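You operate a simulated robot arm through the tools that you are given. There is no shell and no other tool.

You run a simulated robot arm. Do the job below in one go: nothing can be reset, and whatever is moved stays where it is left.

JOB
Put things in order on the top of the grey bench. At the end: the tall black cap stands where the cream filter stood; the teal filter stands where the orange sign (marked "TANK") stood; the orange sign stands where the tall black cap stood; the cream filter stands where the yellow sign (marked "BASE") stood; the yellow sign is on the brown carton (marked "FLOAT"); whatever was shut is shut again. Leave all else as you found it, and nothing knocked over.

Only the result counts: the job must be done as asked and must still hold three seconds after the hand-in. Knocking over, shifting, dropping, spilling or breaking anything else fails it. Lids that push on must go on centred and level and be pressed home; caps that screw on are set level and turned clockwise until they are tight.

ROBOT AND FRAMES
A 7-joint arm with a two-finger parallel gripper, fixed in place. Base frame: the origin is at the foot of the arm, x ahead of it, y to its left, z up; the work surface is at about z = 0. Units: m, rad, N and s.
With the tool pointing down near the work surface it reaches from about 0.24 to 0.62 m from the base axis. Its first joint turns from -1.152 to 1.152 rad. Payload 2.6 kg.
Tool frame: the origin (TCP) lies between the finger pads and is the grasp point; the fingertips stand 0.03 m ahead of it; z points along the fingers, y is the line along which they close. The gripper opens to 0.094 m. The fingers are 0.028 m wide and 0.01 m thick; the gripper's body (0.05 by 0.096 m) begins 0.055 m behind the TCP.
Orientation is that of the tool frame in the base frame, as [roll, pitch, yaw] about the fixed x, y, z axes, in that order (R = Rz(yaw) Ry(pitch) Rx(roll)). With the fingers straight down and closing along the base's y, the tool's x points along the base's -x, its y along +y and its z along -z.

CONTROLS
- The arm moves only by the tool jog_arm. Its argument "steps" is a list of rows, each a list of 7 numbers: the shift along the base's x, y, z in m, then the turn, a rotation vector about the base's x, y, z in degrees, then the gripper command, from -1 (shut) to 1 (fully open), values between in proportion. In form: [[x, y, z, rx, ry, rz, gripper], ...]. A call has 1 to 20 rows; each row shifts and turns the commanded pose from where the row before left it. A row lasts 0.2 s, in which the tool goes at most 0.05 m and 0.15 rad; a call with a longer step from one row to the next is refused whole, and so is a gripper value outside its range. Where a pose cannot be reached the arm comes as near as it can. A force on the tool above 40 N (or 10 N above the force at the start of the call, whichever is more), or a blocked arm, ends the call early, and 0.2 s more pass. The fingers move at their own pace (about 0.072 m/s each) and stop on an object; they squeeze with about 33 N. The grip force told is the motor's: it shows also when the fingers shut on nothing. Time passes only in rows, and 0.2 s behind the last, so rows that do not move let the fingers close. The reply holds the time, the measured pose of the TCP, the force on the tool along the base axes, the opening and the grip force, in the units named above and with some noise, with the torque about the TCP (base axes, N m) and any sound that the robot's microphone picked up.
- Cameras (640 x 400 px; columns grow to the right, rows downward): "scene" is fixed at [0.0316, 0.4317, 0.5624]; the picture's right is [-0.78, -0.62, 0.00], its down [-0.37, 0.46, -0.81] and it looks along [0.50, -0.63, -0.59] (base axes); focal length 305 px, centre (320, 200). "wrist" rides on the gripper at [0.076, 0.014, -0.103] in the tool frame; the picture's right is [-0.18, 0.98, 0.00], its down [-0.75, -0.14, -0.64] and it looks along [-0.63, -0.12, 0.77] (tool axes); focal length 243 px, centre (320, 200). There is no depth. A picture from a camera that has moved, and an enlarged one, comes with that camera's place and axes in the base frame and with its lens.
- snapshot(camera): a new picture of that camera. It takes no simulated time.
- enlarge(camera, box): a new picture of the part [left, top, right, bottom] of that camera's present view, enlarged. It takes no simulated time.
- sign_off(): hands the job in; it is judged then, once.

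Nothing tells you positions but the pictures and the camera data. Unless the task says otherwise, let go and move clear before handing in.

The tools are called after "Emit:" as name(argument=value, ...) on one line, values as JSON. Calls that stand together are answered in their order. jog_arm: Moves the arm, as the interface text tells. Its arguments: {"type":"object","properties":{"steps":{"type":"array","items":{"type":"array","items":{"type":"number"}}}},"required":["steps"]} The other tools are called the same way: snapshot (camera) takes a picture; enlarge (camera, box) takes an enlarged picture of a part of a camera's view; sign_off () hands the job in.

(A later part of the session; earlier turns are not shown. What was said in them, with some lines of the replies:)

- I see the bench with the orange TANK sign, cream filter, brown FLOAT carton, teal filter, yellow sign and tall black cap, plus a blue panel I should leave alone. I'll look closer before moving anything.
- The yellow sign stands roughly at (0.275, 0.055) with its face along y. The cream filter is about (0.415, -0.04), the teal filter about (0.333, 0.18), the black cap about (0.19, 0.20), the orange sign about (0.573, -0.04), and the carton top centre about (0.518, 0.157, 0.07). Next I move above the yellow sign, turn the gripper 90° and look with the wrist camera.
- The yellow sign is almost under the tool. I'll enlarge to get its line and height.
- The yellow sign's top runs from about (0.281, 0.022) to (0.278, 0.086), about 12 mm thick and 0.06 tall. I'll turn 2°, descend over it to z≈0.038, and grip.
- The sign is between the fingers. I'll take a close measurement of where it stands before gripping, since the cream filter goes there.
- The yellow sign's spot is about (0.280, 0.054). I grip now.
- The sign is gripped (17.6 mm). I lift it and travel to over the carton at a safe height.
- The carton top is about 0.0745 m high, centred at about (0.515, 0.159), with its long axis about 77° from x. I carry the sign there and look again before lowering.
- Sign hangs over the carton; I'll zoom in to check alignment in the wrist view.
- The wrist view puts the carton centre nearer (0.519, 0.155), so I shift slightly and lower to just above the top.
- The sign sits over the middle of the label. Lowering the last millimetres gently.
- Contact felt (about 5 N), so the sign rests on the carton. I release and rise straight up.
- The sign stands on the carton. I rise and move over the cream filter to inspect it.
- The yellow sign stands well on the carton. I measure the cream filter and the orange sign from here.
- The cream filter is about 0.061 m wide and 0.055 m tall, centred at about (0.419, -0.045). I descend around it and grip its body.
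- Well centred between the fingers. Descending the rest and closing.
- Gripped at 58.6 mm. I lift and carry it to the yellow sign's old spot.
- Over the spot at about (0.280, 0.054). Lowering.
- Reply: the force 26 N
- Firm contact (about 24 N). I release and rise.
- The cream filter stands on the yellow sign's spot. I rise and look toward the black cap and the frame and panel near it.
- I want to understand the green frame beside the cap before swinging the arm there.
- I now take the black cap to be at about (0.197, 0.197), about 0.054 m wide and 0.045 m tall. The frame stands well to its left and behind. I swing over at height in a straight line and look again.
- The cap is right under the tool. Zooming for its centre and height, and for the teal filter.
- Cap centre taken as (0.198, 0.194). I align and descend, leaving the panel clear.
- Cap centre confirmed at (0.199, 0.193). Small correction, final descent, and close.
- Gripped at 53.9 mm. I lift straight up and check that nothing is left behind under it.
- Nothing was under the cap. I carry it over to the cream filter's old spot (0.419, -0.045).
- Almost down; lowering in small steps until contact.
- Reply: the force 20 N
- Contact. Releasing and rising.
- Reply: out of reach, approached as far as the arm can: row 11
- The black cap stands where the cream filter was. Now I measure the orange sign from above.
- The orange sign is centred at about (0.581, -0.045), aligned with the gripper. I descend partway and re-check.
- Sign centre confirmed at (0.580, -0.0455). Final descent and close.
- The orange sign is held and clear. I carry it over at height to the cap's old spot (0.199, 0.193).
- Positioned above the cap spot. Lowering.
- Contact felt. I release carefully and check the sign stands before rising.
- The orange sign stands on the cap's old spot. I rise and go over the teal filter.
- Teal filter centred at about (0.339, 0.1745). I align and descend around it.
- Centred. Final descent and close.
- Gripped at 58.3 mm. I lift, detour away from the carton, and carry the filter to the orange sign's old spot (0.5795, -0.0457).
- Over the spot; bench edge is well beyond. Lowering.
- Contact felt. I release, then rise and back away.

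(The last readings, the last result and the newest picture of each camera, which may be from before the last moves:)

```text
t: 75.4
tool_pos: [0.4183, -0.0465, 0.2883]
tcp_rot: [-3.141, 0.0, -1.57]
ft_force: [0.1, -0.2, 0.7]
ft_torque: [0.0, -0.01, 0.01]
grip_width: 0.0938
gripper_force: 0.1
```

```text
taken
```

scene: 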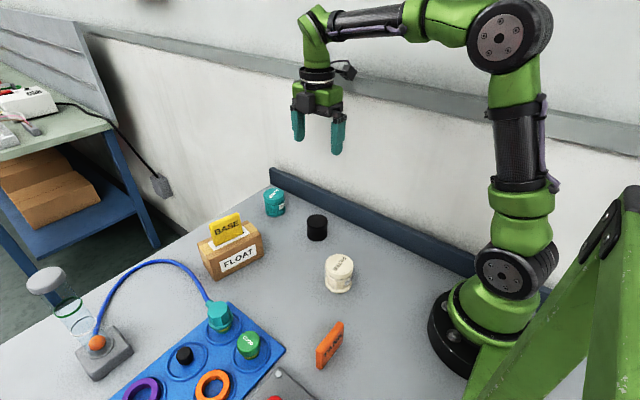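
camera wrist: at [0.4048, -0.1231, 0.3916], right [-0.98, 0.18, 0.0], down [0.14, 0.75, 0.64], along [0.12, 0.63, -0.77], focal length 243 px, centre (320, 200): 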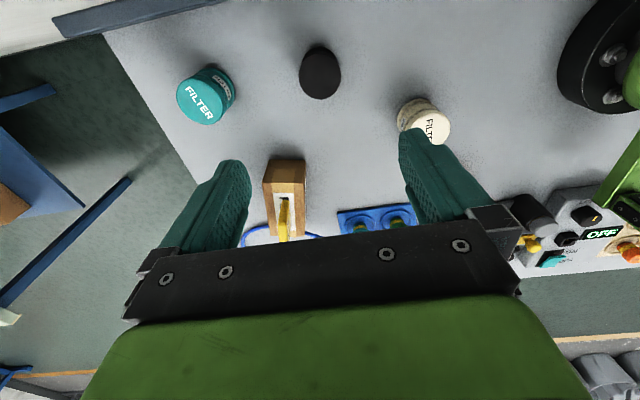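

All five are placed; I compare closely with the start before handing in.

Emit:
enlarge(camera="scene", box=[180, 170, 380, 295])

Emit:
enlarge(camera="scene", box=[180, 275, 380, 400])

Emit:
enlarge(camera="scene", box=[0, 250, 240, 400])

```text
3.20 times, centred on (280, 232) of scene
camera zoom: at [0.0315, 0.4317, 0.5624], right [-0.78, -0.62, 0.0], down [-0.37, 0.46, -0.81], along [0.5, -0.63, -0.59], focal length 977 px, centre (448, 96)
```

zoom: 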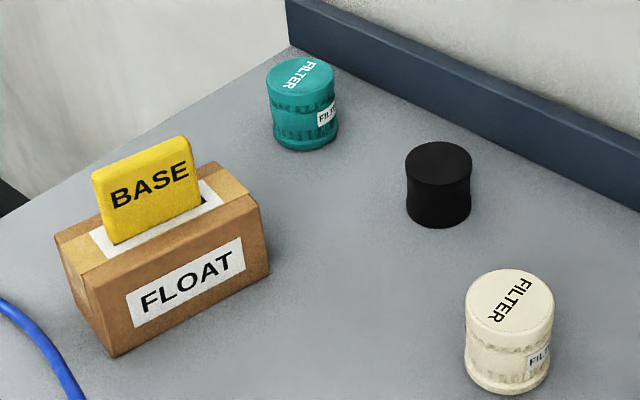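

```text
3.20 times, centred on (280, 338) of scene
camera zoom: at [0.0315, 0.4317, 0.5624], right [-0.78, -0.62, 0.0], down [-0.37, 0.46, -0.81], along [0.5, -0.63, -0.59], focal length 977 px, centre (448, -240)
```

zoom: 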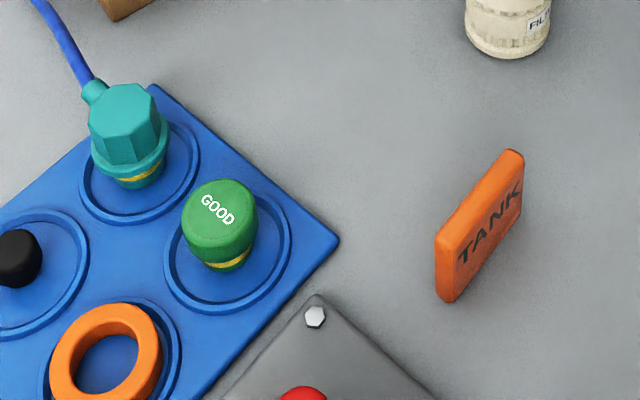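

```text
2.67 times, centred on (120, 325) of scene
camera zoom: at [0.0315, 0.4317, 0.5624], right [-0.78, -0.62, 0.0], down [-0.37, 0.46, -0.81], along [0.5, -0.63, -0.59], focal length 814 px, centre (853, -133)
```

zoom: 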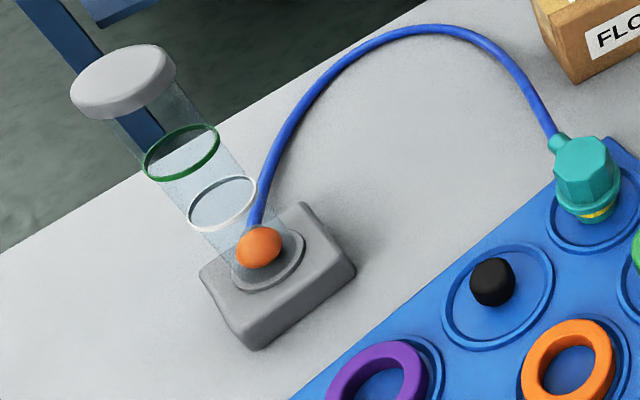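

All five items stand upright where they should, the carton and the panel match the start pictures, and nothing was opened along the way. The gripper is empty and clear, so I hand in.

Emit:
sign_off()

```text
The job is handed in.
```

I finished the rearrangement and handed the job in. In the last pictures everything stood upright and the gripper was empty and clear. I have not been told how it was judged.

| Item | Now stands | Position (x, y) in m |
|---|---|---|
| Yellow sign | upright on the brown carton | about (0.518, 0.156) |
| Cream filter | where the yellow sign stood | about (0.280, 0.054) |
| Tall black cap | where the cream filter stood | about (0.420, -0.045) |
| Orange sign | where the tall black cap stood | about (0.199, 0.194) |
| Teal filter | where the orange sign stood | about (0.580, -0.046) |

I measured the spots from the pictures, so each placement could be off by a few millimetres.

I opened nothing, so there was nothing to shut again. The carton, blue panel and cable looked the same as in the start pictures.
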